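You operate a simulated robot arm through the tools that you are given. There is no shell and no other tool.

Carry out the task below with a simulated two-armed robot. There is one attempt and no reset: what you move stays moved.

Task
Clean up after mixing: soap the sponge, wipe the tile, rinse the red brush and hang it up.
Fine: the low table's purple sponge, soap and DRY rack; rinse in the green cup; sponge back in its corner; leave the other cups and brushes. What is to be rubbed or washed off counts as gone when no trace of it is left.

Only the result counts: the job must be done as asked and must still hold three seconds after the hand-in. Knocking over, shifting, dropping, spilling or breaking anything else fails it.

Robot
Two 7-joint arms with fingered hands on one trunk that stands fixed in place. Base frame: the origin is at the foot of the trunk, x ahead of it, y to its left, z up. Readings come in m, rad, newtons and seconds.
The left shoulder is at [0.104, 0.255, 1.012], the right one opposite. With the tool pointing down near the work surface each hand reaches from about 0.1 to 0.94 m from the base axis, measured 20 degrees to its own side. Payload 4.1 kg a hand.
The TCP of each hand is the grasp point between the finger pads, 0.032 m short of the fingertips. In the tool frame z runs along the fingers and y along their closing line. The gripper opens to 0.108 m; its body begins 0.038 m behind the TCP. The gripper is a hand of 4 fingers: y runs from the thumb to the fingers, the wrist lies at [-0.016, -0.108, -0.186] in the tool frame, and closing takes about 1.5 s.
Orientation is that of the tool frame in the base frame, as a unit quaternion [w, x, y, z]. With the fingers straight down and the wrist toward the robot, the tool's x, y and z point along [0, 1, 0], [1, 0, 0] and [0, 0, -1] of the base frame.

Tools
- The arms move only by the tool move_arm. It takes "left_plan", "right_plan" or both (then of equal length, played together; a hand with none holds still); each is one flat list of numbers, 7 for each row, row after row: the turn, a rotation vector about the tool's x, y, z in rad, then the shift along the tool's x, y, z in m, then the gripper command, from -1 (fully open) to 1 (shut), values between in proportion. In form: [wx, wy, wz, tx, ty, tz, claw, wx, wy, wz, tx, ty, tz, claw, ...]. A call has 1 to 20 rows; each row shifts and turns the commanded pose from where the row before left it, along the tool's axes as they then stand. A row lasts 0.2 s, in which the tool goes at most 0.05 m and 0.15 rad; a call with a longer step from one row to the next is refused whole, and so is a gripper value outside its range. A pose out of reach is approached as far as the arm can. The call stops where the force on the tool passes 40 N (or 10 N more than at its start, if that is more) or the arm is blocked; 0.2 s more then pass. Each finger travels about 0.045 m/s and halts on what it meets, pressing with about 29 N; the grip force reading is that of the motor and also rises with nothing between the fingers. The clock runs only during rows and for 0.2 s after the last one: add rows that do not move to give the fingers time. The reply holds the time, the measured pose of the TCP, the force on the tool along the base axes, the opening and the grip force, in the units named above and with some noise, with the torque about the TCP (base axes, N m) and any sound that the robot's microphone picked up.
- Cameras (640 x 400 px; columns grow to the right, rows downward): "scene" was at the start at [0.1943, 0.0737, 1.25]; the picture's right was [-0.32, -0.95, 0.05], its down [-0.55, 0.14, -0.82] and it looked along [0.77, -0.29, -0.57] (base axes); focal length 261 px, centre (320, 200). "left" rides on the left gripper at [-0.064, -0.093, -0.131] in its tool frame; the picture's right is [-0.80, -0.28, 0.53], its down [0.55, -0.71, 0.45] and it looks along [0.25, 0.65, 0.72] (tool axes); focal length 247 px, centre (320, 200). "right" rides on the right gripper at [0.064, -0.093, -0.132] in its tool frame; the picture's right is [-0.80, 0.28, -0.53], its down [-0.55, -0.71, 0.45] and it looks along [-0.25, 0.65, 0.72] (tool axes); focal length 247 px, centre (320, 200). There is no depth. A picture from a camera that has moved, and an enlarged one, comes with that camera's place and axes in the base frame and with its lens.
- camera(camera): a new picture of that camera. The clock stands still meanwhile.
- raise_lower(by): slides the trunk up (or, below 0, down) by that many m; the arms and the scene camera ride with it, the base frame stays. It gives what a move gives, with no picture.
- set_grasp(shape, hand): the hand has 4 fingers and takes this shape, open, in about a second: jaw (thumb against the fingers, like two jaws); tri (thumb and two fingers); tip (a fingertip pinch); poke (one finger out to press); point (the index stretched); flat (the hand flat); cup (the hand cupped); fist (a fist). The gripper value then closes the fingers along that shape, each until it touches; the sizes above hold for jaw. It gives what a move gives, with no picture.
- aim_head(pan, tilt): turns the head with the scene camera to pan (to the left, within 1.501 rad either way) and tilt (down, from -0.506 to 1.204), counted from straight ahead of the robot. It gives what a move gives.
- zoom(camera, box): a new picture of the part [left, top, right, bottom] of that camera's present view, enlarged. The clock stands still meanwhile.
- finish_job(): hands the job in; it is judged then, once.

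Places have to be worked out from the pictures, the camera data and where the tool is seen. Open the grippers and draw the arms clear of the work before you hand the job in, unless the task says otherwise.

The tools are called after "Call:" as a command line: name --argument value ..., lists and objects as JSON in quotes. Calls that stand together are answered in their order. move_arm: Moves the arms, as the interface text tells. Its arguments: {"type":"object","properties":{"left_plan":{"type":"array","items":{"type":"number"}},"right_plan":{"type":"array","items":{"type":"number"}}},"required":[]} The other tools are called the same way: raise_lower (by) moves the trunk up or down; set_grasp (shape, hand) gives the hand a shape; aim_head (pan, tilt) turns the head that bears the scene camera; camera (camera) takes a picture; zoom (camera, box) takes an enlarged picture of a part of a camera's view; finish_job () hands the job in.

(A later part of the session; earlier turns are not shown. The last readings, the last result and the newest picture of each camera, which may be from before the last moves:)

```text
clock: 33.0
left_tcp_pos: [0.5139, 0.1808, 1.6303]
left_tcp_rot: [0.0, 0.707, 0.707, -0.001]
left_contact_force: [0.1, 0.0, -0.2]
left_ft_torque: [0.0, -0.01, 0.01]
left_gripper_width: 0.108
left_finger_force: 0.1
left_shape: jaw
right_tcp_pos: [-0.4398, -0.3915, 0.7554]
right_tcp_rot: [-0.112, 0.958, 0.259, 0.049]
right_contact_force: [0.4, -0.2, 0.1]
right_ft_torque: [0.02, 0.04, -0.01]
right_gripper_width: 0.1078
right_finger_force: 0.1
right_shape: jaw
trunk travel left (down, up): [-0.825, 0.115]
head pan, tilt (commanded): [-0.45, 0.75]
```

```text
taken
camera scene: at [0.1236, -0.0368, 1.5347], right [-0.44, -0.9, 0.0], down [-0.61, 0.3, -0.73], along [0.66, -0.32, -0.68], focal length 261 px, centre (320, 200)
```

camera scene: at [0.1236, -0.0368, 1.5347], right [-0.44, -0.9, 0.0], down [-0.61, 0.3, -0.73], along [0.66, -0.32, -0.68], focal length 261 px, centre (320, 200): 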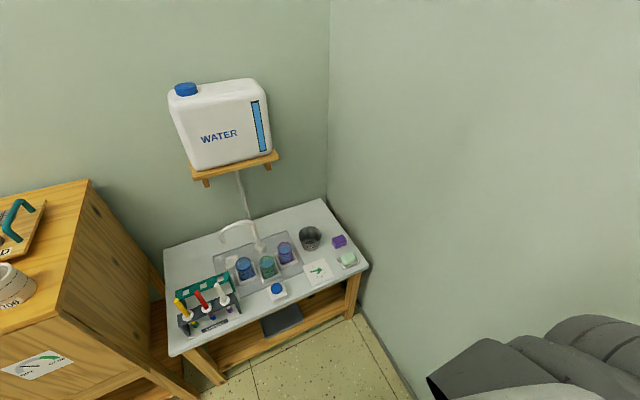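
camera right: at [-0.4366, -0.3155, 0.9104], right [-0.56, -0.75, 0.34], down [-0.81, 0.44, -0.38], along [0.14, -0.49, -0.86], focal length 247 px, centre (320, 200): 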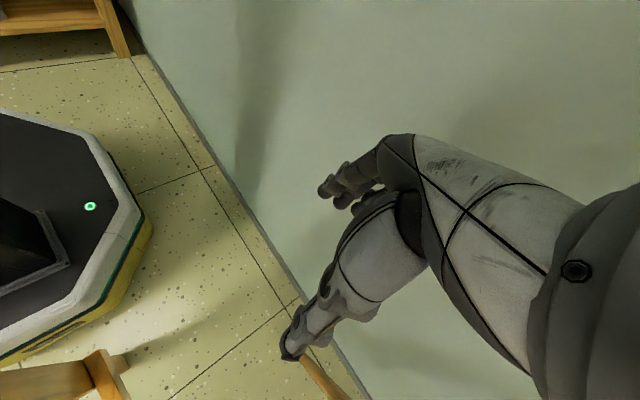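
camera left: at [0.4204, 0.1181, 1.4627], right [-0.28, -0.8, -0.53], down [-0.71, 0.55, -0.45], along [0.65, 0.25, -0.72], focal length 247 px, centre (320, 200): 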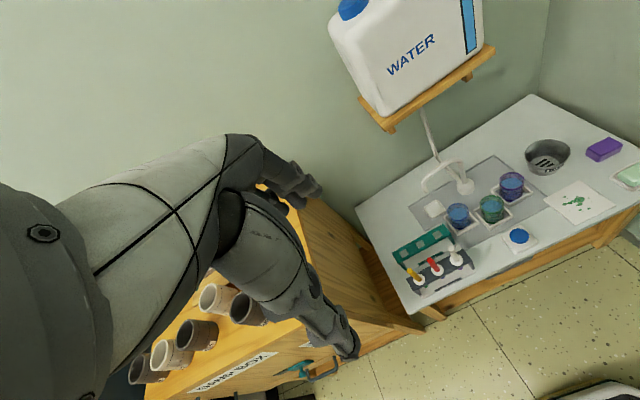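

Working; the body is steady. I continue the arc down and forward.

Call:
move_arm --right_plan '[0, 0, 0, 0.008, 0.0106, 0.0195, -1, 0, 0, 0, 0.008, 0.0106, 0.0195, -1, 0, 0, 0, 0.0093, 0.0111, 0.0186, -1, 0, 0, 0, 0.0093, 0.0111, 0.0186, -1, 0, 0, 0, 0.0105, 0.0116, 0.0177, -1, 0, 0, 0, 0.0105, 0.0116, 0.0177, -1, 0, 0, 0, 0.0117, 0.0119, 0.0167, -1, 0, 0, 0, 0.0117, 0.0119, 0.0167, -1, 0, 0, 0, 0.0128, 0.0123, 0.0156, -1, 0, 0, 0, 0.0128, 0.0123, 0.0156, -1, 0, 0, 0, 0.0138, 0.0125, 0.0144, -1, 0, 0, 0, 0.0138, 0.0125, 0.0144, -1, 0, 0, 0, 0, 0, 0, -1]'

Call:
camera --camera "right"

Call:
camera --camera "left"

```text
clock: 35.9
left_tcp_pos: [0.5125, 0.1833, 1.631]
left_tcp_rot: [0.001, 0.707, 0.707, -0.002]
left_contact_force: [0.1, -0.4, 1.0]
left_ft_torque: [0.02, 0.02, -0.03]
left_gripper_width: 0.108
left_finger_force: 0.1
left_shape: jaw
right_tcp_pos: [-0.2489, -0.3954, 0.5498]
right_tcp_rot: [-0.111, 0.958, 0.259, 0.05]
right_contact_force: [0.5, 0.1, 0.1]
right_ft_torque: [0.03, 0.02, 0.01]
right_gripper_width: 0.1082
right_finger_force: 0.0
right_shape: jaw
trunk travel left (down, up): [-0.825, 0.115]
head pan, tilt (commanded): [-0.45, 0.75]
```

```text
taken
camera right: at [-0.2464, -0.3186, 0.7047], right [-0.56, -0.75, 0.34], down [-0.81, 0.43, -0.39], along [0.14, -0.49, -0.86], focal length 247 px, centre (320, 200)
```

right: 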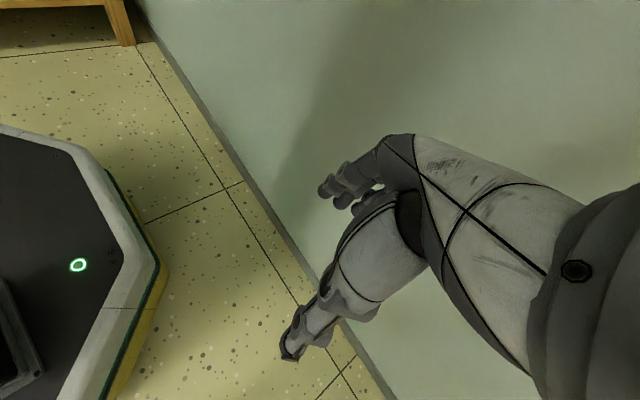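

```text
taken
camera left: at [0.4199, 0.1187, 1.7628], right [-0.28, -0.8, -0.53], down [-0.71, 0.55, -0.45], along [0.65, 0.25, -0.72], focal length 247 px, centre (320, 200)
```

left: 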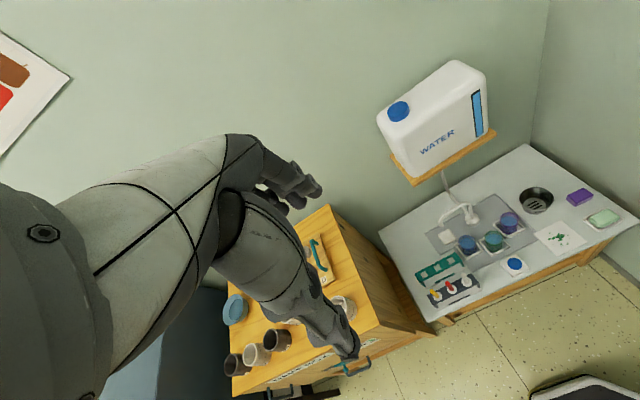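

Good. I continue to beneath the shoulder and then turn the hand's yaw so that the wrist will lie toward the robot.

Call:
move_arm --right_plan '[0, 0, 0, 0.0148, 0.0127, 0.0132, -1, 0, 0, 0, 0.0148, 0.0127, 0.0132, -1, 0, 0, 0, 0.0157, 0.0129, 0.0119, -1, 0, 0, 0, 0.0157, 0.0129, 0.0119, -1, 0, 0, 0, 0.0166, 0.013, 0.0106, -1, 0, 0, 0, 0.0166, 0.013, 0.0106, -1, 0, 0, 0, 0.0174, 0.013, 0.0092, -1, 0, 0, 0, 0.0174, 0.013, 0.0092, -1, 0, 0, 0, 0, 0, 0, -1]'

Call:
camera --camera "right"

```text
clock: 37.9
left_tcp_pos: [0.5121, 0.1826, 1.6307]
left_tcp_rot: [0.001, 0.707, 0.707, -0.002]
left_contact_force: [1.0, -0.6, -0.9]
left_ft_torque: [-0.02, -0.02, 0.01]
left_gripper_width: 0.1079
left_finger_force: 0.2
left_shape: jaw
right_tcp_pos: [-0.0814, -0.3999, 0.4643]
right_tcp_rot: [-0.112, 0.958, 0.259, 0.05]
right_contact_force: [-0.2, 0.5, 0.0]
right_ft_torque: [-0.03, 0.0, 0.02]
right_gripper_width: 0.1078
right_finger_force: 0.0
right_shape: jaw
trunk travel left (down, up): [-0.825, 0.115]
head pan, tilt (commanded): [-0.45, 0.75]
```

```text
taken
camera right: at [-0.0784, -0.3226, 0.6183], right [-0.56, -0.75, 0.34], down [-0.81, 0.43, -0.39], along [0.14, -0.49, -0.86], focal length 247 px, centre (320, 200)
```

right: 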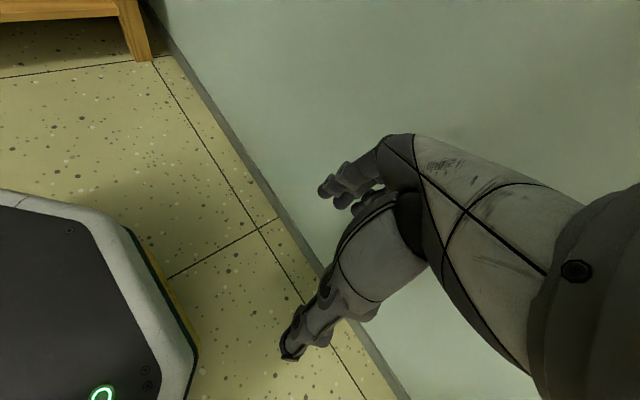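

Now I turn the hand to the standard orientation while moving forward a little.

Call:
move_arm --right_plan '[-0.0102, -0.0267, -0.1153, 0.0172, 0.0102, 0, -1, -0.0102, -0.0267, -0.1153, 0.016, 0.0121, 0, -1, -0.0102, -0.0267, -0.1153, 0.0145, 0.0138, 0, -1, -0.0102, -0.0267, -0.1153, 0.0128, 0.0154, 0, -1, -0.0102, -0.0267, -0.1153, 0.0109, 0.0168, 0, -1, -0.0102, -0.0267, -0.1153, 0.0089, 0.0179, 0, -1, -0.0102, -0.0267, -0.1153, 0.0068, 0.0188, 0, -1, -0.0102, -0.0267, -0.1153, 0.0046, 0.0195, 0, -1, -0.0102, -0.0267, -0.1153, 0.0023, 0.0199, 0, -1, 0, 0, 0, 0, 0, 0, -1]'

Call:
camera --camera "right"

Call:
camera --camera "scene"

```text
clock: 40.0
left_tcp_pos: [0.5123, 0.1838, 1.6318]
left_tcp_rot: [0.001, 0.708, 0.707, -0.001]
left_contact_force: [-0.2, 0.5, -0.5]
left_ft_torque: [0.01, -0.02, 0.0]
left_gripper_width: 0.108
left_finger_force: 0.1
left_shape: jaw
right_tcp_pos: [0.0979, -0.3976, 0.4626]
right_tcp_rot: [0.0, 0.706, 0.708, 0.0]
right_contact_force: [0.8, -0.7, -0.3]
right_ft_torque: [0.0, -0.02, 0.0]
right_gripper_width: 0.1082
right_finger_force: 0.0
right_shape: jaw
trunk travel left (down, up): [-0.825, 0.115]
head pan, tilt (commanded): [-0.45, 0.75]
```

```text
taken
camera right: at [0.0036, -0.3344, 0.5945], right [0.29, -0.8, 0.53], down [-0.7, -0.55, -0.45], along [0.65, -0.25, -0.72], focal length 247 px, centre (320, 200)
```

right: 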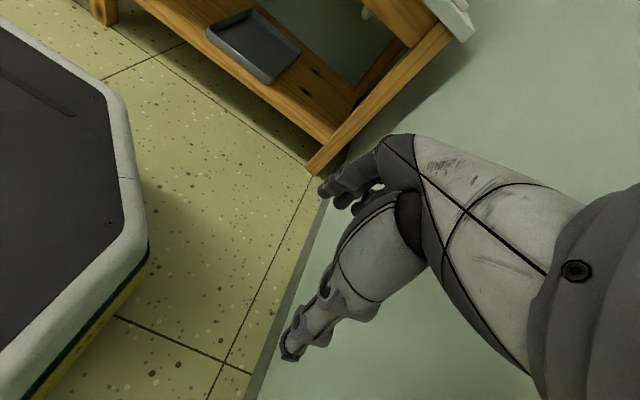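

```text
taken
camera scene: at [0.1228, -0.0355, 1.5351], right [-0.43, -0.9, 0.0], down [-0.61, 0.3, -0.73], along [0.66, -0.32, -0.68], focal length 261 px, centre (320, 200)
```

scene: 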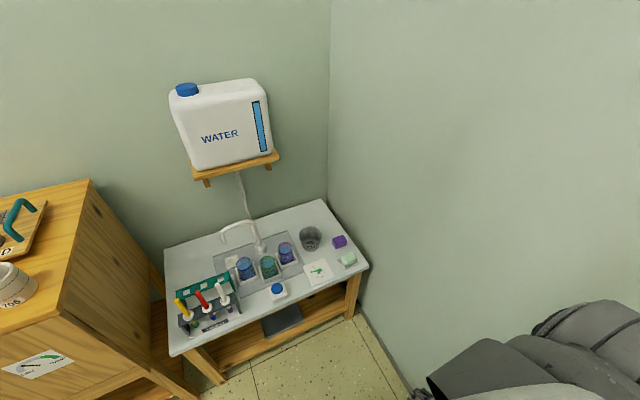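

The right arm hangs at the side in the standard orientation now. I turn the head to see where its elbow points.

Call:
aim_head --pan -1.4 --tilt 0.9

Call:
camera --camera "scene"

```text
clock: 41.3
left_tcp_pos: [0.5125, 0.1829, 1.6309]
left_tcp_rot: [0.001, 0.707, 0.707, -0.002]
left_contact_force: [2.0, 0.0, 0.2]
left_ft_torque: [0.0, -0.01, -0.01]
left_gripper_width: 0.1079
left_finger_force: 0.1
left_shape: jaw
right_tcp_pos: [0.0967, -0.3968, 0.4623]
right_tcp_rot: [-0.001, 0.706, 0.708, 0.0]
right_contact_force: [0.1, 0.4, 0.3]
right_ft_torque: [0.01, -0.02, -0.05]
right_gripper_width: 0.1078
right_finger_force: 0.1
right_shape: jaw
trunk travel left (down, up): [-0.825, 0.115]
head pan, tilt (commanded): [-1.4, 0.901]
```

```text
taken
camera scene: at [0.0614, -0.074, 1.5232], right [-0.99, -0.17, 0.0], down [-0.13, 0.77, -0.62], along [0.11, -0.61, -0.78], focal length 261 px, centre (320, 200)
```

scene: 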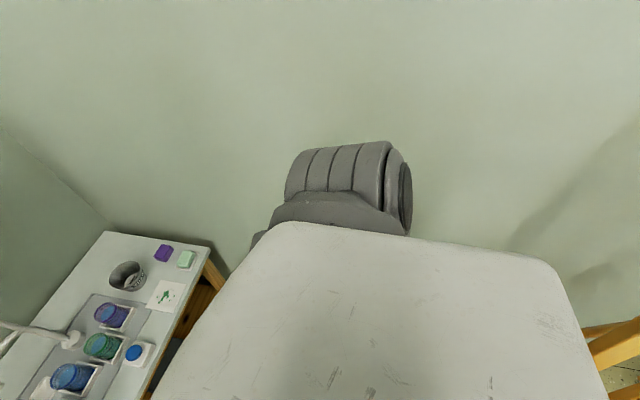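

Everything is steady. The upper arm hangs below the shoulder; I bring the right hand forward and up a bit, drawing it inward, and check the elbow.

Call:
move_arm --right_plan '[0, 0, 0, 0.01, 0.035, -0.02, -1, 0, 0, 0, 0.01, 0.035, -0.02, -1, 0, 0, 0, 0.01, 0.035, -0.02, -1, 0, 0, 0, 0.01, 0.035, -0.02, -1, 0, 0, 0, 0.01, 0.035, -0.02, -1, 0, 0, 0, 0.01, 0.035, -0.02, -1, 0, 0, 0, 0, 0, 0, -1]'

Call:
camera --camera "scene"

Call:
camera --camera "right"

```text
clock: 42.9
left_tcp_pos: [0.5115, 0.1826, 1.6311]
left_tcp_rot: [0.001, 0.707, 0.707, -0.001]
left_contact_force: [0.1, 0.6, 1.0]
left_ft_torque: [-0.02, 0.0, 0.02]
left_gripper_width: 0.108
left_finger_force: 0.1
left_shape: jaw
right_tcp_pos: [0.3083, -0.3377, 0.5823]
right_tcp_rot: [0.0, 0.706, 0.708, 0.001]
right_contact_force: [0.5, 0.1, -0.2]
right_ft_torque: [0.02, -0.02, 0.02]
right_gripper_width: 0.1079
right_finger_force: 0.1
right_shape: jaw
trunk travel left (down, up): [-0.825, 0.115]
head pan, tilt (commanded): [-1.4, 0.901]
```

```text
taken
camera scene: at [0.0609, -0.0739, 1.5232], right [-0.99, -0.17, 0.0], down [-0.13, 0.77, -0.62], along [0.11, -0.61, -0.78], focal length 261 px, centre (320, 200)
```

scene: 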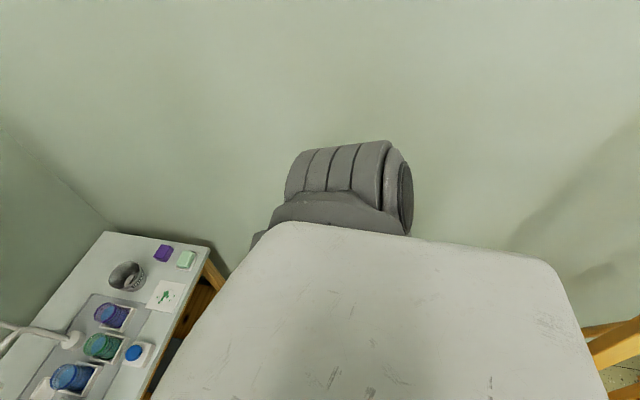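

```text
taken
camera right: at [0.2147, -0.2741, 0.7152], right [0.28, -0.8, 0.53], down [-0.7, -0.55, -0.45], along [0.65, -0.25, -0.72], focal length 247 px, centre (320, 200)
```

right: 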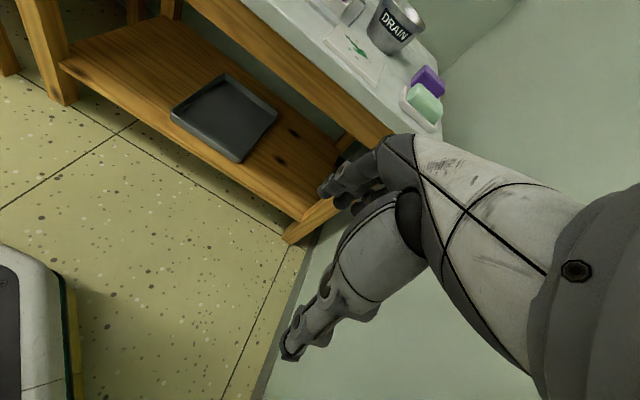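

The elbow folds back out of sight, away from the wall. I go on up and forward to above the table's front edge.

Call:
move_arm --right_plan '[0, 0, 0, 0, 0.03, -0.034, -1, 0, 0, 0, 0, 0.03, -0.034, -1, 0, 0, 0, 0, 0.03, -0.034, -1, 0, 0, 0, 0, 0.03, -0.034, -1, 0, 0, 0, 0, 0.03, -0.034, -1, 0, 0, 0, 0, 0.03, -0.034, -1, 0, 0, 0, 0, 0, 0, -1]'

Call:
camera --camera "scene"

Call:
camera --camera "right"

```text
clock: 44.5
left_tcp_pos: [0.512, 0.1824, 1.6303]
left_tcp_rot: [0.001, 0.707, 0.708, -0.001]
left_contact_force: [0.8, 0.4, -0.9]
left_ft_torque: [-0.05, 0.01, -0.03]
left_gripper_width: 0.1083
left_finger_force: 0.0
left_shape: jaw
right_tcp_pos: [0.4863, -0.3341, 0.7907]
right_tcp_rot: [-0.001, 0.707, 0.707, -0.001]
right_contact_force: [1.4, 0.2, 0.1]
right_ft_torque: [-0.02, 0.0, -0.02]
right_gripper_width: 0.1079
right_finger_force: 0.1
right_shape: jaw
trunk travel left (down, up): [-0.825, 0.115]
head pan, tilt (commanded): [-1.4, 0.901]
```

```text
taken
camera scene: at [0.0609, -0.0738, 1.5232], right [-0.99, -0.17, 0.0], down [-0.13, 0.77, -0.62], along [0.11, -0.61, -0.78], focal length 261 px, centre (320, 200)
```

scene: 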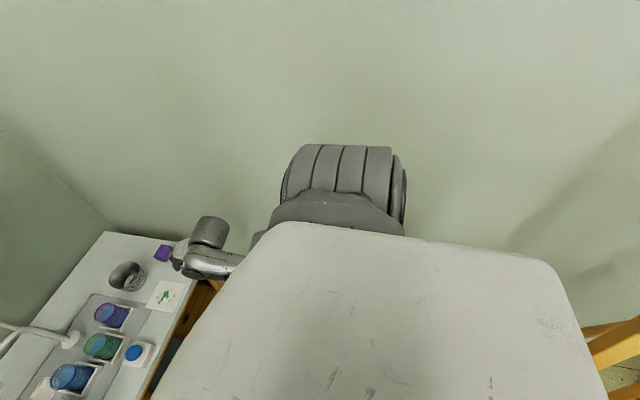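

```text
taken
camera right: at [0.3936, -0.271, 0.922], right [0.28, -0.8, 0.53], down [-0.71, -0.55, -0.45], along [0.65, -0.25, -0.72], focal length 247 px, centre (320, 200)
```

right: 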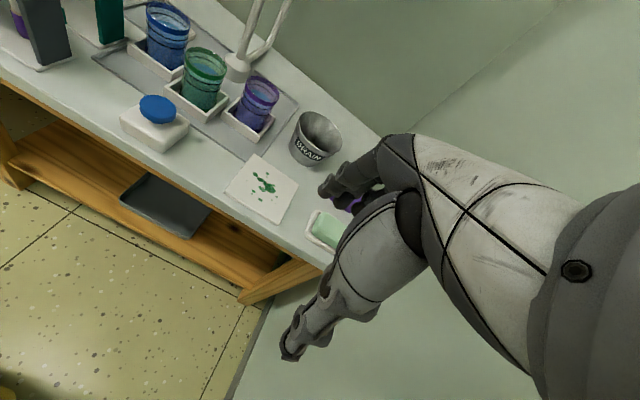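

The right arm is well placed now: hand in front, elbow low. I look left to check the left elbow before lowering the trunk.

Call:
aim_head --pan 0.7 --tilt 0.6

Call:
camera --camera "scene"

```text
clock: 46.5
left_tcp_pos: [0.512, 0.1826, 1.6314]
left_tcp_rot: [0.001, 0.707, 0.707, -0.002]
left_contact_force: [0.2, 0.1, 0.0]
left_ft_torque: [0.04, 0.01, 0.03]
left_gripper_width: 0.1081
left_finger_force: 0.0
left_shape: jaw
right_tcp_pos: [0.4858, -0.3347, 0.7903]
right_tcp_rot: [-0.001, 0.707, 0.708, -0.001]
right_contact_force: [-0.3, 0.0, -0.1]
right_ft_torque: [0.01, 0.0, 0.01]
right_gripper_width: 0.108
right_finger_force: 0.1
right_shape: jaw
trunk travel left (down, up): [-0.825, 0.115]
head pan, tilt (commanded): [0.7, 0.6]
```

```text
taken
camera scene: at [0.1162, 0.0573, 1.548], right [0.64, -0.77, 0.0], down [-0.43, -0.36, -0.82], along [0.63, 0.53, -0.57], focal length 261 px, centre (320, 200)
```

scene: 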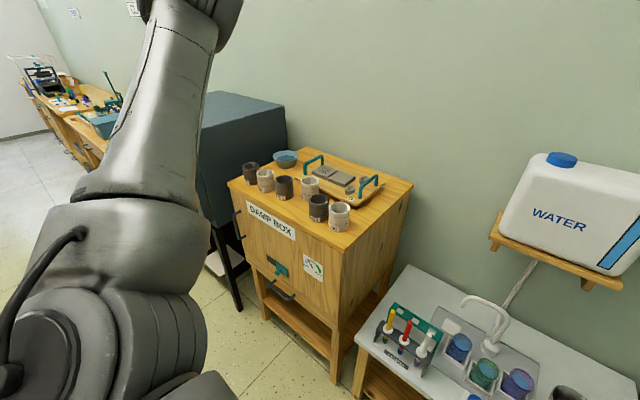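

All cups on the damp box still stand; the left elbow is up, clear of the box. I lift the right hand a bit so that it stays above the table, then lower the trunk by 0.2 m.

Call:
move_arm --right_plan '[0, 0, 0, 0, 0.01, -0.04, -1, 0, 0, 0, 0, 0.01, -0.04, -1, 0, 0, 0, 0, 0.01, -0.04, -1, 0, 0, 0, 0, 0, 0, -1]'

Call:
raise_lower --by -0.2

Call:
aim_head --pan -0.45 --tilt 0.75

Call:
camera --camera "scene"

Call:
camera --camera "right"

```text
clock: 47.5
left_tcp_pos: [0.5129, 0.1827, 1.6314]
left_tcp_rot: [0.002, 0.707, 0.708, -0.002]
left_contact_force: [-0.2, -0.4, -0.1]
left_ft_torque: [-0.03, 0.03, 0.01]
left_gripper_width: 0.108
left_finger_force: 0.0
left_shape: jaw
right_tcp_pos: [0.5193, -0.3365, 0.9113]
right_tcp_rot: [0.0, 0.706, 0.708, 0.0]
right_contact_force: [0.3, 0.8, -1.5]
right_ft_torque: [0.03, -0.01, 0.0]
right_gripper_width: 0.1078
right_finger_force: 0.1
right_shape: jaw
trunk travel left (down, up): [-0.825, 0.115]
head pan, tilt (commanded): [0.7, 0.6]
```

```text
clock: 49.6
left_tcp_pos: [0.5122, 0.1824, 1.4313]
left_tcp_rot: [0.001, 0.707, 0.707, -0.002]
left_contact_force: [-0.2, 0.5, -0.8]
left_ft_torque: [0.01, 0.01, 0.02]
left_gripper_width: 0.108
left_finger_force: 0.0
left_shape: jaw
right_tcp_pos: [0.5189, -0.3364, 0.7099]
right_tcp_rot: [0.0, 0.706, 0.708, -0.001]
right_contact_force: [-0.5, 0.1, -0.8]
right_ft_torque: [0.01, 0.01, 0.01]
right_gripper_width: 0.1078
right_finger_force: 0.1
right_shape: jaw
trunk travel left (down, up): [-0.625, 0.315]
head pan, tilt (commanded): [0.7, 0.6]
```

```text
clock: 51.0
left_tcp_pos: [0.513, 0.1834, 1.4314]
left_tcp_rot: [0.001, 0.707, 0.707, -0.001]
left_contact_force: [-0.2, -0.8, -0.2]
left_ft_torque: [-0.03, -0.01, -0.03]
left_gripper_width: 0.1077
left_finger_force: 0.0
left_shape: jaw
right_tcp_pos: [0.519, -0.336, 0.709]
right_tcp_rot: [0.0, 0.707, 0.708, 0.0]
right_contact_force: [0.2, -1.2, -1.2]
right_ft_torque: [-0.01, -0.01, 0.0]
right_gripper_width: 0.1079
right_finger_force: 0.0
right_shape: jaw
trunk travel left (down, up): [-0.625, 0.315]
head pan, tilt (commanded): [-0.45, 0.75]
```

```text
taken
camera scene: at [0.1232, -0.0356, 1.3351], right [-0.43, -0.9, 0.0], down [-0.61, 0.3, -0.73], along [0.66, -0.32, -0.68], focal length 261 px, centre (320, 200)
```

scene: 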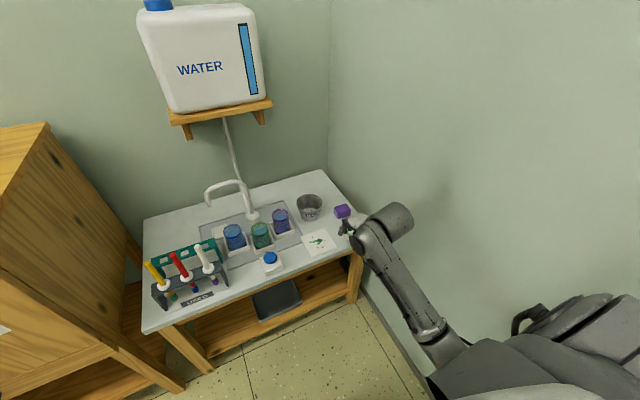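

```text
taken
camera right: at [0.426, -0.273, 0.8419], right [0.28, -0.8, 0.53], down [-0.71, -0.55, -0.45], along [0.65, -0.25, -0.72], focal length 247 px, centre (320, 200)
```

right: 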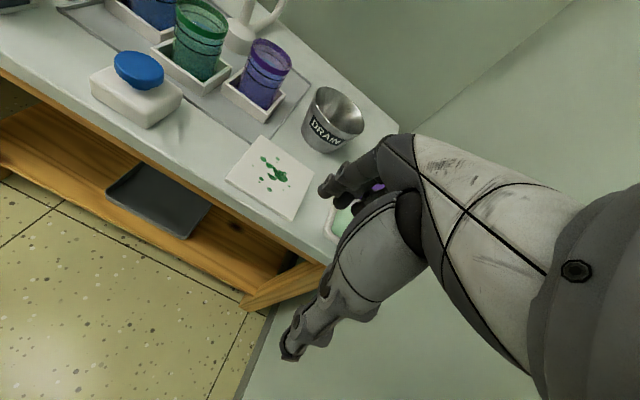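

The robot is fully under control again and everything on the table is intact. Now I take zoomed views from both cameras to measure the objects.

Call:
zoom --camera "scene" --box '[270, 180, 370, 260]'

Call:
zoom --camera "scene" --box '[190, 190, 300, 290]'

Call:
zoom --camera "scene" --box '[130, 225, 240, 315]'

Call:
zoom --camera "right" --box '[80, 0, 400, 250]'

Call:
camera --camera "left"

```text
5.00 times, centred on (320, 220) of scene
camera zoom: at [0.1232, -0.0356, 1.3351], right [-0.43, -0.9, 0.0], down [-0.61, 0.3, -0.73], along [0.66, -0.32, -0.68], focal length 1306 px, centre (320, 100)
```

zoom: 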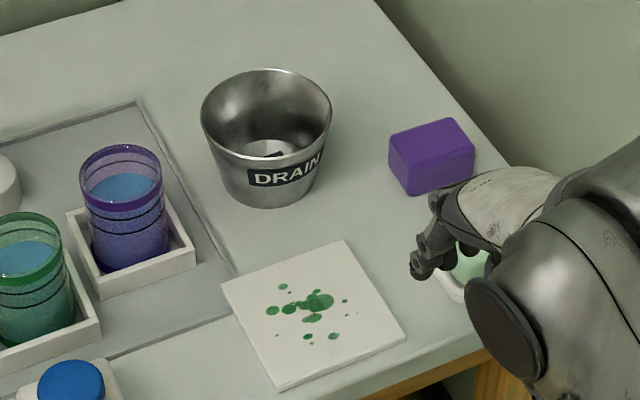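

```text
4.00 times, centred on (245, 240) of scene
camera zoom: at [0.1232, -0.0356, 1.3351], right [-0.43, -0.9, 0.0], down [-0.61, 0.3, -0.73], along [0.66, -0.32, -0.68], focal length 1045 px, centre (620, 40)
```

zoom: 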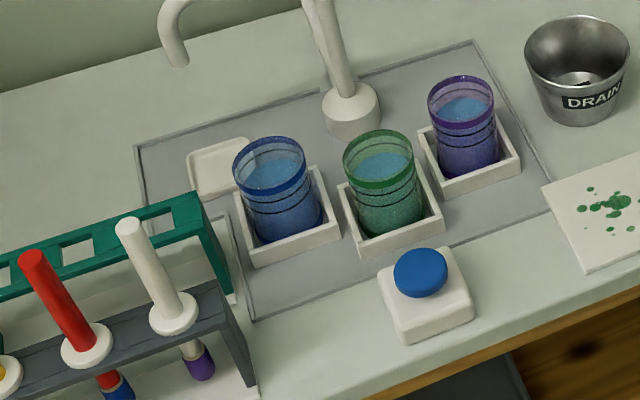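

```text
4.44 times, centred on (185, 270) of scene
camera zoom: at [0.1232, -0.0356, 1.3351], right [-0.43, -0.9, 0.0], down [-0.61, 0.3, -0.73], along [0.66, -0.32, -0.68], focal length 1161 px, centre (920, -111)
```

zoom: 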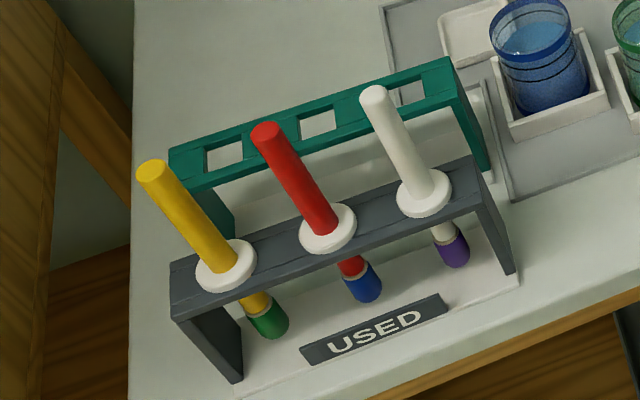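

```text
1.60 times, centred on (240, 125) of right
camera zoom: at [0.426, -0.273, 0.8419], right [0.28, -0.8, 0.53], down [-0.71, -0.55, -0.45], along [0.65, -0.25, -0.72], focal length 395 px, centre (448, 320)
```

zoom: 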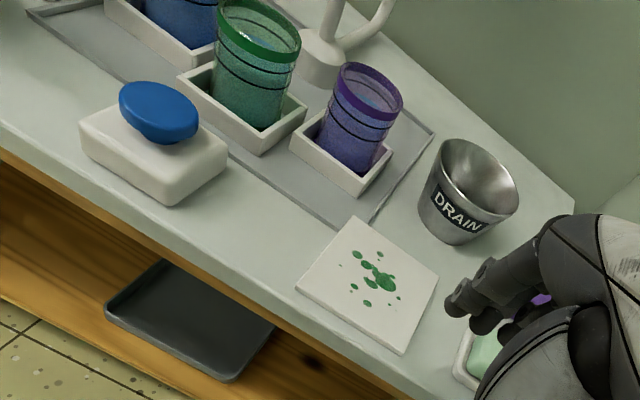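

```text
taken
camera left: at [0.4205, 0.1185, 1.5627], right [-0.28, -0.8, -0.53], down [-0.71, 0.55, -0.45], along [0.65, 0.25, -0.72], focal length 247 px, centre (320, 200)
```

left: 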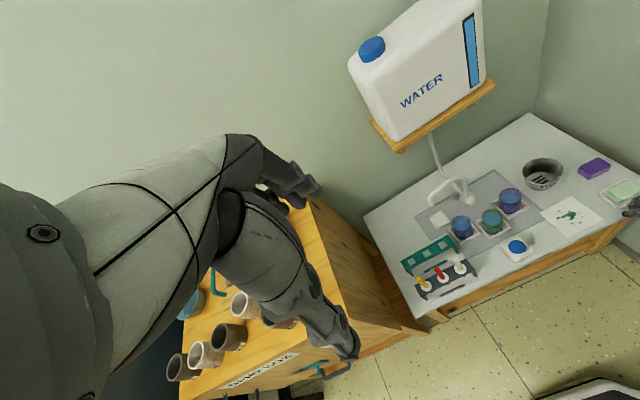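

With precise geometry, the tile spans x 0.617–0.719, y −0.344–−0.241 (top z≈0.56); the sponge is centred at about [0.76, −0.443], top z≈0.589; soap about [0.66, −0.44]. I move the right hand above the sponge at a safe height.

Call:
move_arm --right_plan '[0, 0, 0, -0.0178, 0.04, -0.004, -1, 0, 0, 0, -0.0178, 0.04, -0.004, -1, 0, 0, 0, -0.0178, 0.04, -0.004, -1, 0, 0, 0, -0.0178, 0.04, -0.004, -1, 0, 0, 0, -0.0178, 0.04, -0.004, -1, 0, 0, 0, -0.0178, 0.04, -0.004, -1, 0, 0, 0, 0, 0, 0, -1]'

Call:
camera --camera "scene"

Call:
camera --camera "right"

```text
clock: 52.6
left_tcp_pos: [0.5119, 0.1814, 1.4313]
left_tcp_rot: [0.001, 0.707, 0.707, -0.002]
left_contact_force: [0.0, -0.8, 0.3]
left_ft_torque: [-0.02, -0.04, 0.0]
left_gripper_width: 0.1077
left_finger_force: 0.1
left_shape: jaw
right_tcp_pos: [0.7586, -0.4432, 0.7299]
right_tcp_rot: [0.0, 0.706, 0.708, 0.0]
right_contact_force: [-0.2, -0.1, 0.4]
right_ft_torque: [0.03, 0.0, 0.0]
right_gripper_width: 0.1078
right_finger_force: 0.1
right_shape: jaw
trunk travel left (down, up): [-0.625, 0.315]
head pan, tilt (commanded): [-0.45, 0.75]
```

```text
taken
camera scene: at [0.1224, -0.0358, 1.3352], right [-0.43, -0.9, 0.0], down [-0.61, 0.3, -0.73], along [0.66, -0.32, -0.68], focal length 261 px, centre (320, 200)
```

scene: 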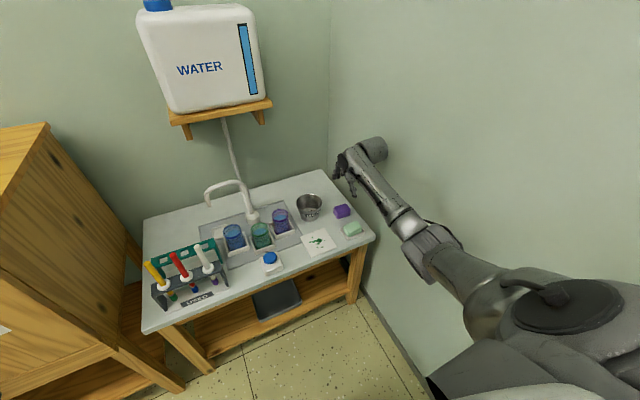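

```text
taken
camera right: at [0.6656, -0.3791, 0.8618], right [0.28, -0.8, 0.53], down [-0.7, -0.55, -0.45], along [0.65, -0.25, -0.72], focal length 247 px, centre (320, 200)
```

right: 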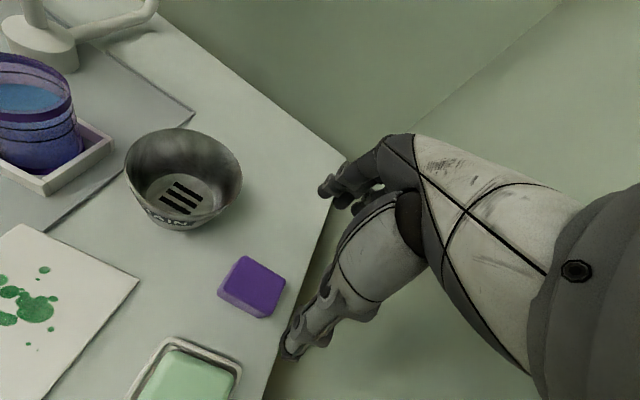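

The hand is above the sponge by the reading. I zoom in with the hand camera to refine the sponge's and soap's places.

Call:
zoom --camera "right" --box '[120, 230, 320, 400]'

Call:
zoom --camera "scene" --box '[300, 150, 400, 250]'

```text
2.35 times, centred on (220, 315) of right
camera zoom: at [0.6656, -0.3791, 0.8618], right [0.28, -0.8, 0.53], down [-0.7, -0.55, -0.45], along [0.65, -0.25, -0.72], focal length 581 px, centre (555, -71)
```

zoom: 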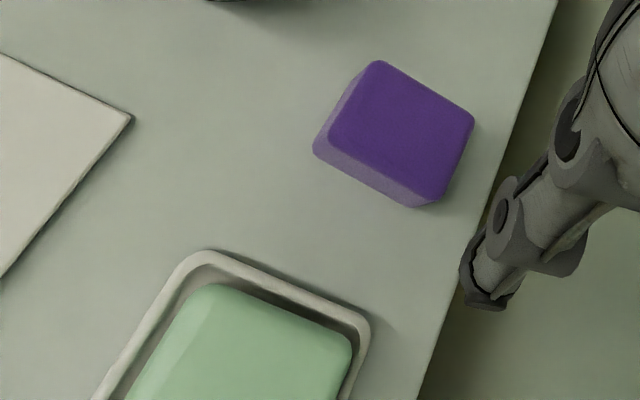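

```text
4.00 times, centred on (350, 200) of scene
camera zoom: at [0.1224, -0.0358, 1.3352], right [-0.43, -0.9, 0.0], down [-0.61, 0.3, -0.73], along [0.66, -0.32, -0.68], focal length 1045 px, centre (200, 200)
```

zoom: 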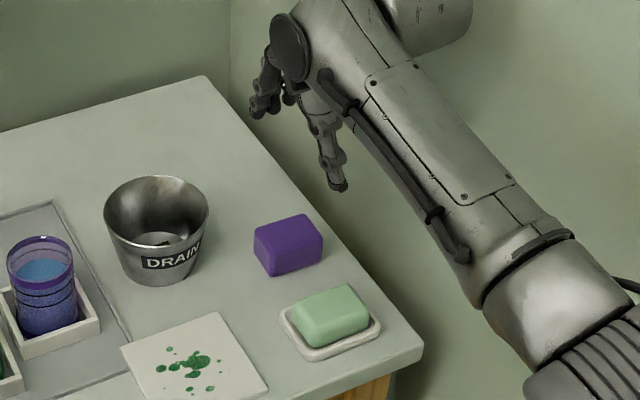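

Sponge centre confirmed at about [0.757, −0.4425]; soap centre about [0.66, −0.43]. I descend with open fingers around the sponge.

Call:
move_arm --right_plan '[0, 0, 0, 0, -0.0005, 0.03, -1, 0, 0, 0, 0, -0.0005, 0.03, -1, 0, 0, 0, 0, -0.0005, 0.03, -1, 0, 0, 0, 0, 0, 0.02, -1, 0, 0, 0, 0, 0, 0, -1]'

Call:
camera --camera "right"

Call:
zoom --camera "scene" --box '[300, 150, 400, 250]'

```text
clock: 53.8
left_tcp_pos: [0.513, 0.1831, 1.4306]
left_tcp_rot: [0.001, 0.707, 0.707, -0.002]
left_contact_force: [0.4, 0.3, -0.1]
left_ft_torque: [0.01, -0.03, -0.01]
left_gripper_width: 0.1081
left_finger_force: 0.2
left_shape: jaw
right_tcp_pos: [0.7575, -0.4419, 0.6237]
right_tcp_rot: [0.0, 0.706, 0.708, 0.0]
right_contact_force: [-0.5, 0.5, 0.3]
right_ft_torque: [-0.01, -0.01, 0.0]
right_gripper_width: 0.1079
right_finger_force: 0.0
right_shape: jaw
trunk travel left (down, up): [-0.625, 0.315]
head pan, tilt (commanded): [-0.45, 0.75]
```

```text
taken
camera right: at [0.6647, -0.3782, 0.755], right [0.28, -0.8, 0.53], down [-0.7, -0.55, -0.45], along [0.65, -0.25, -0.72], focal length 247 px, centre (320, 200)
```

right: 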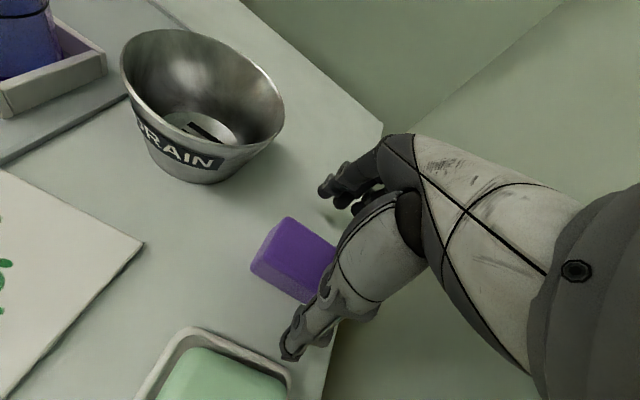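

```text
4.00 times, centred on (350, 200) of scene
camera zoom: at [0.123, -0.0356, 1.3351], right [-0.43, -0.9, 0.0], down [-0.61, 0.3, -0.73], along [0.66, -0.32, -0.68], focal length 1045 px, centre (200, 200)
```

zoom: 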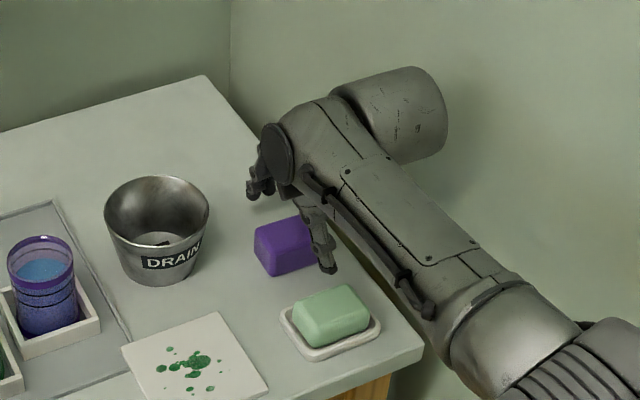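

The sponge is between thumb and fingers. I go down to just above the table.

Call:
move_arm --right_plan '[0, 0, 0, 0.003, 0, 0.012, -1, 0, 0, 0, 0, 0, 0.01, -1, 0, 0, 0, 0, 0, 0.008, -1, 0, 0, 0, 0, 0, 0, -1]'

Call:
zoom --camera "scene" --box '[310, 180, 370, 230]'

Call:
zoom --camera "right" --box '[220, 150, 420, 400]'

```text
clock: 54.8
left_tcp_pos: [0.5124, 0.1828, 1.4305]
left_tcp_rot: [0.002, 0.707, 0.707, -0.001]
left_contact_force: [-0.4, -0.6, 0.8]
left_ft_torque: [0.02, -0.01, 0.02]
left_gripper_width: 0.108
left_finger_force: 0.1
left_shape: jaw
right_tcp_pos: [0.7581, -0.4396, 0.5941]
right_tcp_rot: [-0.001, 0.706, 0.708, -0.001]
right_contact_force: [-0.1, 0.1, 0.4]
right_ft_torque: [0.0, 0.0, 0.01]
right_gripper_width: 0.1079
right_finger_force: 0.1
right_shape: jaw
trunk travel left (down, up): [-0.625, 0.315]
head pan, tilt (commanded): [-0.45, 0.75]
```

```text
8.00 times, centred on (340, 205) of scene
camera zoom: at [0.1231, -0.0357, 1.3351], right [-0.43, -0.9, 0.0], down [-0.61, 0.3, -0.73], along [0.66, -0.32, -0.68], focal length 2089 px, centre (160, 160)
```

zoom: 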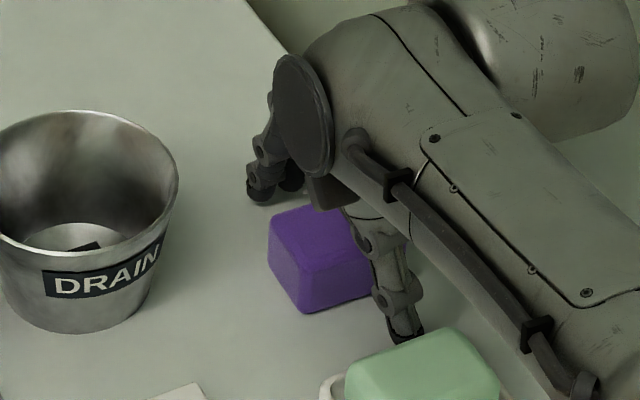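

```text
1.60 times, centred on (320, 275) of right
camera zoom: at [0.6653, -0.3762, 0.7265], right [0.28, -0.8, 0.53], down [-0.71, -0.55, -0.45], along [0.65, -0.25, -0.72], focal length 395 px, centre (320, 80)
```

zoom: 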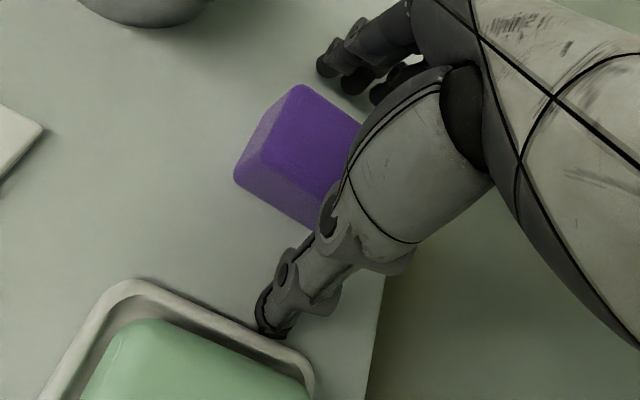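

Thumb and fingers straddle the sponge with tips about 1 cm above the table. I close the hand.

Call:
move_arm --right_plan '[0, 0, 0, 0, 0, 0, -0.5, 0, 0, 0, 0, 0, 0, 0, 0, 0, 0, 0, 0, 0, 0.5, 0, 0, 0, 0, 0, 0, 1, 0, 0, 0, 0, 0, 0, 1, 0, 0, 0, 0, 0, 0, 1, 0, 0, 0, 0, 0, 0, 1, 0, 0, 0, 0, 0, 0, 1, 0, 0, 0, 0, 0, 0, 1]'

Call:
zoom --camera "scene" --box '[310, 180, 370, 230]'

Call:
zoom --camera "right" --box '[220, 150, 420, 400]'

```text
clock: 56.8
left_tcp_pos: [0.5125, 0.1831, 1.4308]
left_tcp_rot: [0.001, 0.707, 0.707, -0.002]
left_contact_force: [0.2, -0.7, 0.1]
left_ft_torque: [-0.02, 0.01, 0.02]
left_gripper_width: 0.1081
left_finger_force: 0.1
left_shape: jaw
right_tcp_pos: [0.7581, -0.4398, 0.5944]
right_tcp_rot: [-0.001, 0.707, 0.707, 0.0]
right_contact_force: [-0.5, 0.2, 0.2]
right_ft_torque: [-0.01, 0.01, 0.04]
right_gripper_width: 0.0385
right_finger_force: 29.0
right_shape: jaw
trunk travel left (down, up): [-0.625, 0.315]
head pan, tilt (commanded): [-0.45, 0.75]
```

```text
8.00 times, centred on (340, 205) of scene
camera zoom: at [0.1233, -0.0357, 1.3351], right [-0.43, -0.9, 0.0], down [-0.61, 0.3, -0.73], along [0.66, -0.32, -0.68], focal length 2089 px, centre (160, 160)
```

zoom: 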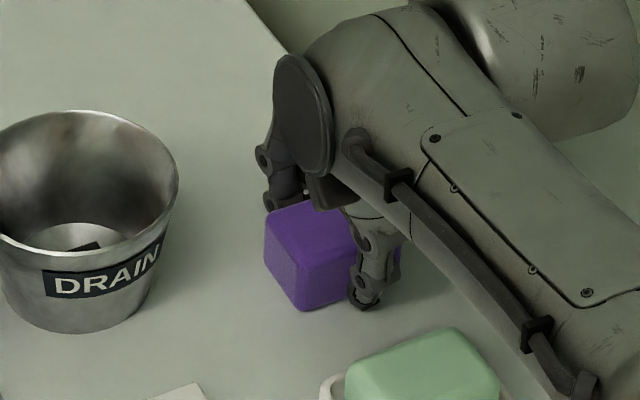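

```text
1.60 times, centred on (320, 275) of right
camera zoom: at [0.6653, -0.3764, 0.7264], right [0.28, -0.8, 0.53], down [-0.71, -0.55, -0.45], along [0.65, -0.25, -0.72], focal length 395 px, centre (320, 80)
```

zoom: 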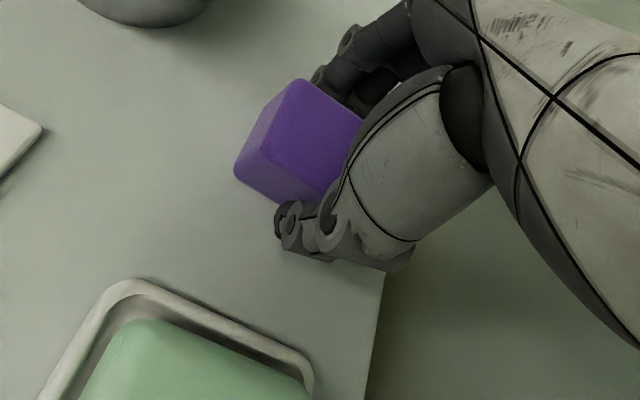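

The sponge is gripped (width 38 mm, 29 N). I lift it and carry it over the soap.

Call:
move_arm --right_plan '[0, 0, 0, 0, 0, -0.02, 1, 0, 0, 0, 0, 0, -0.035, 1, 0, 0, 0, 0, 0, -0.035, 1, 0, 0, 0, 0.0032, -0.0243, 0, 1, 0, 0, 0, 0.0032, -0.0243, 0, 1, 0, 0, 0, 0.0032, -0.0243, 0, 1, 0, 0, 0, 0.0032, -0.0243, 0, 1, 0, 0, 0, 0, 0, 0, 1]'

Call:
zoom --camera "scene" --box '[300, 180, 380, 250]'

Call:
camera --camera "right"

```text
clock: 58.6
left_tcp_pos: [0.5131, 0.1832, 1.4303]
left_tcp_rot: [0.002, 0.707, 0.707, -0.001]
left_contact_force: [0.2, -0.1, -0.5]
left_ft_torque: [-0.01, 0.03, -0.03]
left_gripper_width: 0.1077
left_finger_force: 0.0
left_shape: jaw
right_tcp_pos: [0.6594, -0.4241, 0.6838]
right_tcp_rot: [0.0, 0.707, 0.708, 0.0]
right_contact_force: [-0.3, -0.3, -0.7]
right_ft_torque: [0.02, 0.02, -0.03]
right_gripper_width: 0.0388
right_finger_force: 29.1
right_shape: jaw
trunk travel left (down, up): [-0.625, 0.315]
head pan, tilt (commanded): [-0.45, 0.75]
```

```text
5.71 times, centred on (340, 215) of scene
camera zoom: at [0.1238, -0.0355, 1.335], right [-0.43, -0.9, 0.0], down [-0.61, 0.3, -0.73], along [0.66, -0.32, -0.68], focal length 1492 px, centre (206, 114)
```

zoom: 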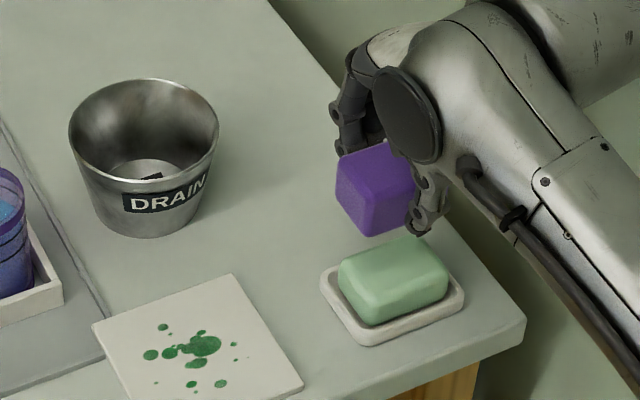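

```text
taken
camera right: at [0.5677, -0.3606, 0.8154], right [0.29, -0.8, 0.53], down [-0.71, -0.55, -0.45], along [0.65, -0.25, -0.72], focal length 247 px, centre (320, 200)
```

right: 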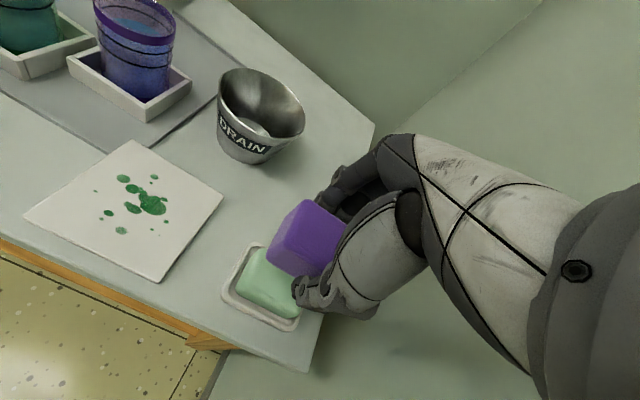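

The sponge is held firmly above the soap. I lower it slowly toward the soap.

Call:
move_arm --right_plan '[0, 0, 0, -0.003, -0.001, 0.015, 1, 0, 0, 0, 0, 0, 0.015, 1, 0, 0, 0, 0, 0, 0.008, 1, 0, 0, 0, 0, 0, 0.004, 1, 0, 0, 0, 0, 0, 0, 1]'

Call:
zoom --camera "scene" --box '[310, 190, 370, 240]'

```text
clock: 59.8
left_tcp_pos: [0.5124, 0.184, 1.4317]
left_tcp_rot: [0.001, 0.707, 0.707, -0.002]
left_contact_force: [0.3, -0.6, 0.5]
left_ft_torque: [0.01, 0.0, -0.04]
left_gripper_width: 0.1079
left_finger_force: 0.0
left_shape: jaw
right_tcp_pos: [0.6585, -0.429, 0.6425]
right_tcp_rot: [-0.001, 0.706, 0.708, -0.001]
right_contact_force: [0.5, 0.1, -0.3]
right_ft_torque: [0.01, -0.01, 0.0]
right_gripper_width: 0.0386
right_finger_force: 28.6
right_shape: jaw
trunk travel left (down, up): [-0.625, 0.315]
head pan, tilt (commanded): [-0.45, 0.75]
```

```text
8.00 times, centred on (340, 215) of scene
camera zoom: at [0.1232, -0.0356, 1.3351], right [-0.43, -0.9, 0.0], down [-0.61, 0.3, -0.73], along [0.66, -0.32, -0.68], focal length 2089 px, centre (160, 80)
```

zoom: 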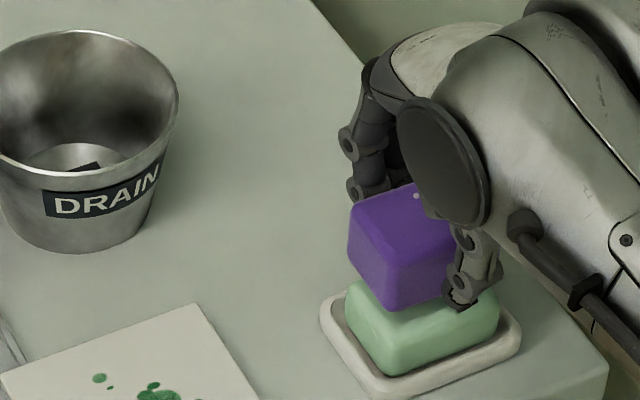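

Almost touching. I go down in 3 mm steps and watch the force.

Call:
move_arm --right_plan '[0, 0, 0, 0, 0, 0.003, 1, 0, 0, 0, 0, 0, 0.003, 1, 0, 0, 0, 0, 0, 0.003, 1, 0, 0, 0, 0, 0, 0, 1]'

Call:
zoom --camera "scene" --box '[310, 190, 370, 240]'

```text
clock: 60.8
left_tcp_pos: [0.5135, 0.1829, 1.4318]
left_tcp_rot: [0.002, 0.707, 0.707, -0.002]
left_contact_force: [-0.2, 0.9, -0.6]
left_ft_torque: [0.0, -0.05, -0.02]
left_gripper_width: 0.1081
left_finger_force: 0.0
left_shape: jaw
right_tcp_pos: [0.6592, -0.4299, 0.6325]
right_tcp_rot: [0.0, 0.706, 0.708, 0.0]
right_contact_force: [-0.3, -0.1, -0.2]
right_ft_torque: [0.02, -0.01, -0.01]
right_gripper_width: 0.0386
right_finger_force: 29.0
right_shape: jaw
trunk travel left (down, up): [-0.625, 0.315]
head pan, tilt (commanded): [-0.45, 0.75]
```

```text
8.00 times, centred on (340, 215) of scene
camera zoom: at [0.1232, -0.0357, 1.3351], right [-0.43, -0.9, 0.0], down [-0.61, 0.3, -0.73], along [0.66, -0.32, -0.68], focal length 2089 px, centre (160, 80)
```

zoom: 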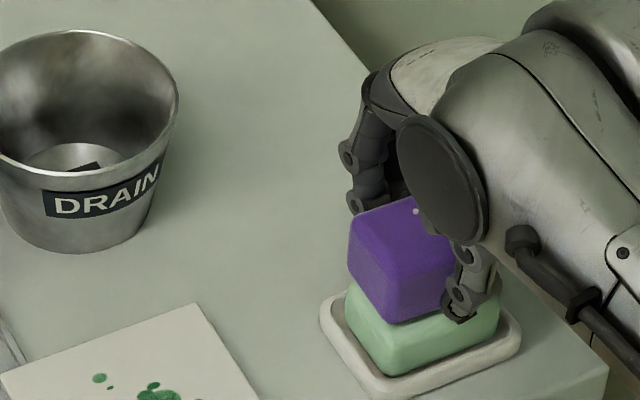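

Still no force. Further down by small steps.

Call:
move_arm --right_plan '[0, 0, 0, 0, 0, 0.002, 1, 0, 0, 0, 0, 0, 0.002, 1, 0, 0, 0, 0, 0, 0.002, 1, 0, 0, 0, 0, 0, 0, 1]'

Call:
zoom --camera "scene" --box '[310, 190, 370, 240]'

```text
clock: 61.8
left_tcp_pos: [0.5112, 0.1841, 1.4315]
left_tcp_rot: [0.002, 0.707, 0.707, -0.001]
left_contact_force: [-1.0, -0.4, -0.4]
left_ft_torque: [0.02, 0.0, -0.03]
left_gripper_width: 0.1078
left_finger_force: 0.1
left_shape: jaw
right_tcp_pos: [0.6602, -0.4295, 0.6296]
right_tcp_rot: [0.002, 0.706, 0.708, 0.001]
right_contact_force: [2.9, -1.0, 12.3]
right_ft_torque: [-0.03, -0.08, 0.01]
right_gripper_width: 0.0394
right_finger_force: 28.9
right_shape: jaw
trunk travel left (down, up): [-0.625, 0.315]
head pan, tilt (commanded): [-0.45, 0.75]
```

```text
8.00 times, centred on (340, 215) of scene
camera zoom: at [0.1218, -0.0346, 1.3354], right [-0.43, -0.9, 0.0], down [-0.61, 0.3, -0.73], along [0.66, -0.32, -0.68], focal length 2089 px, centre (160, 80)
```

zoom: 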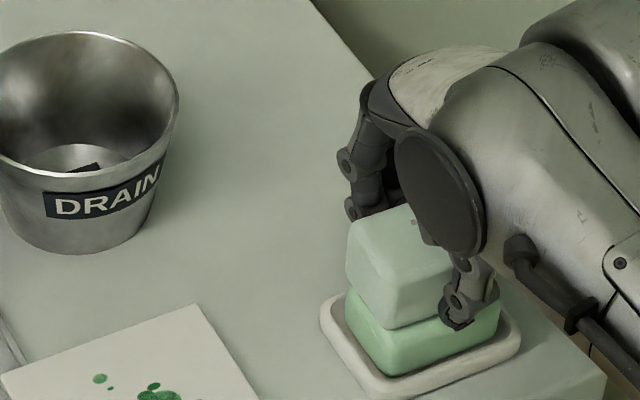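

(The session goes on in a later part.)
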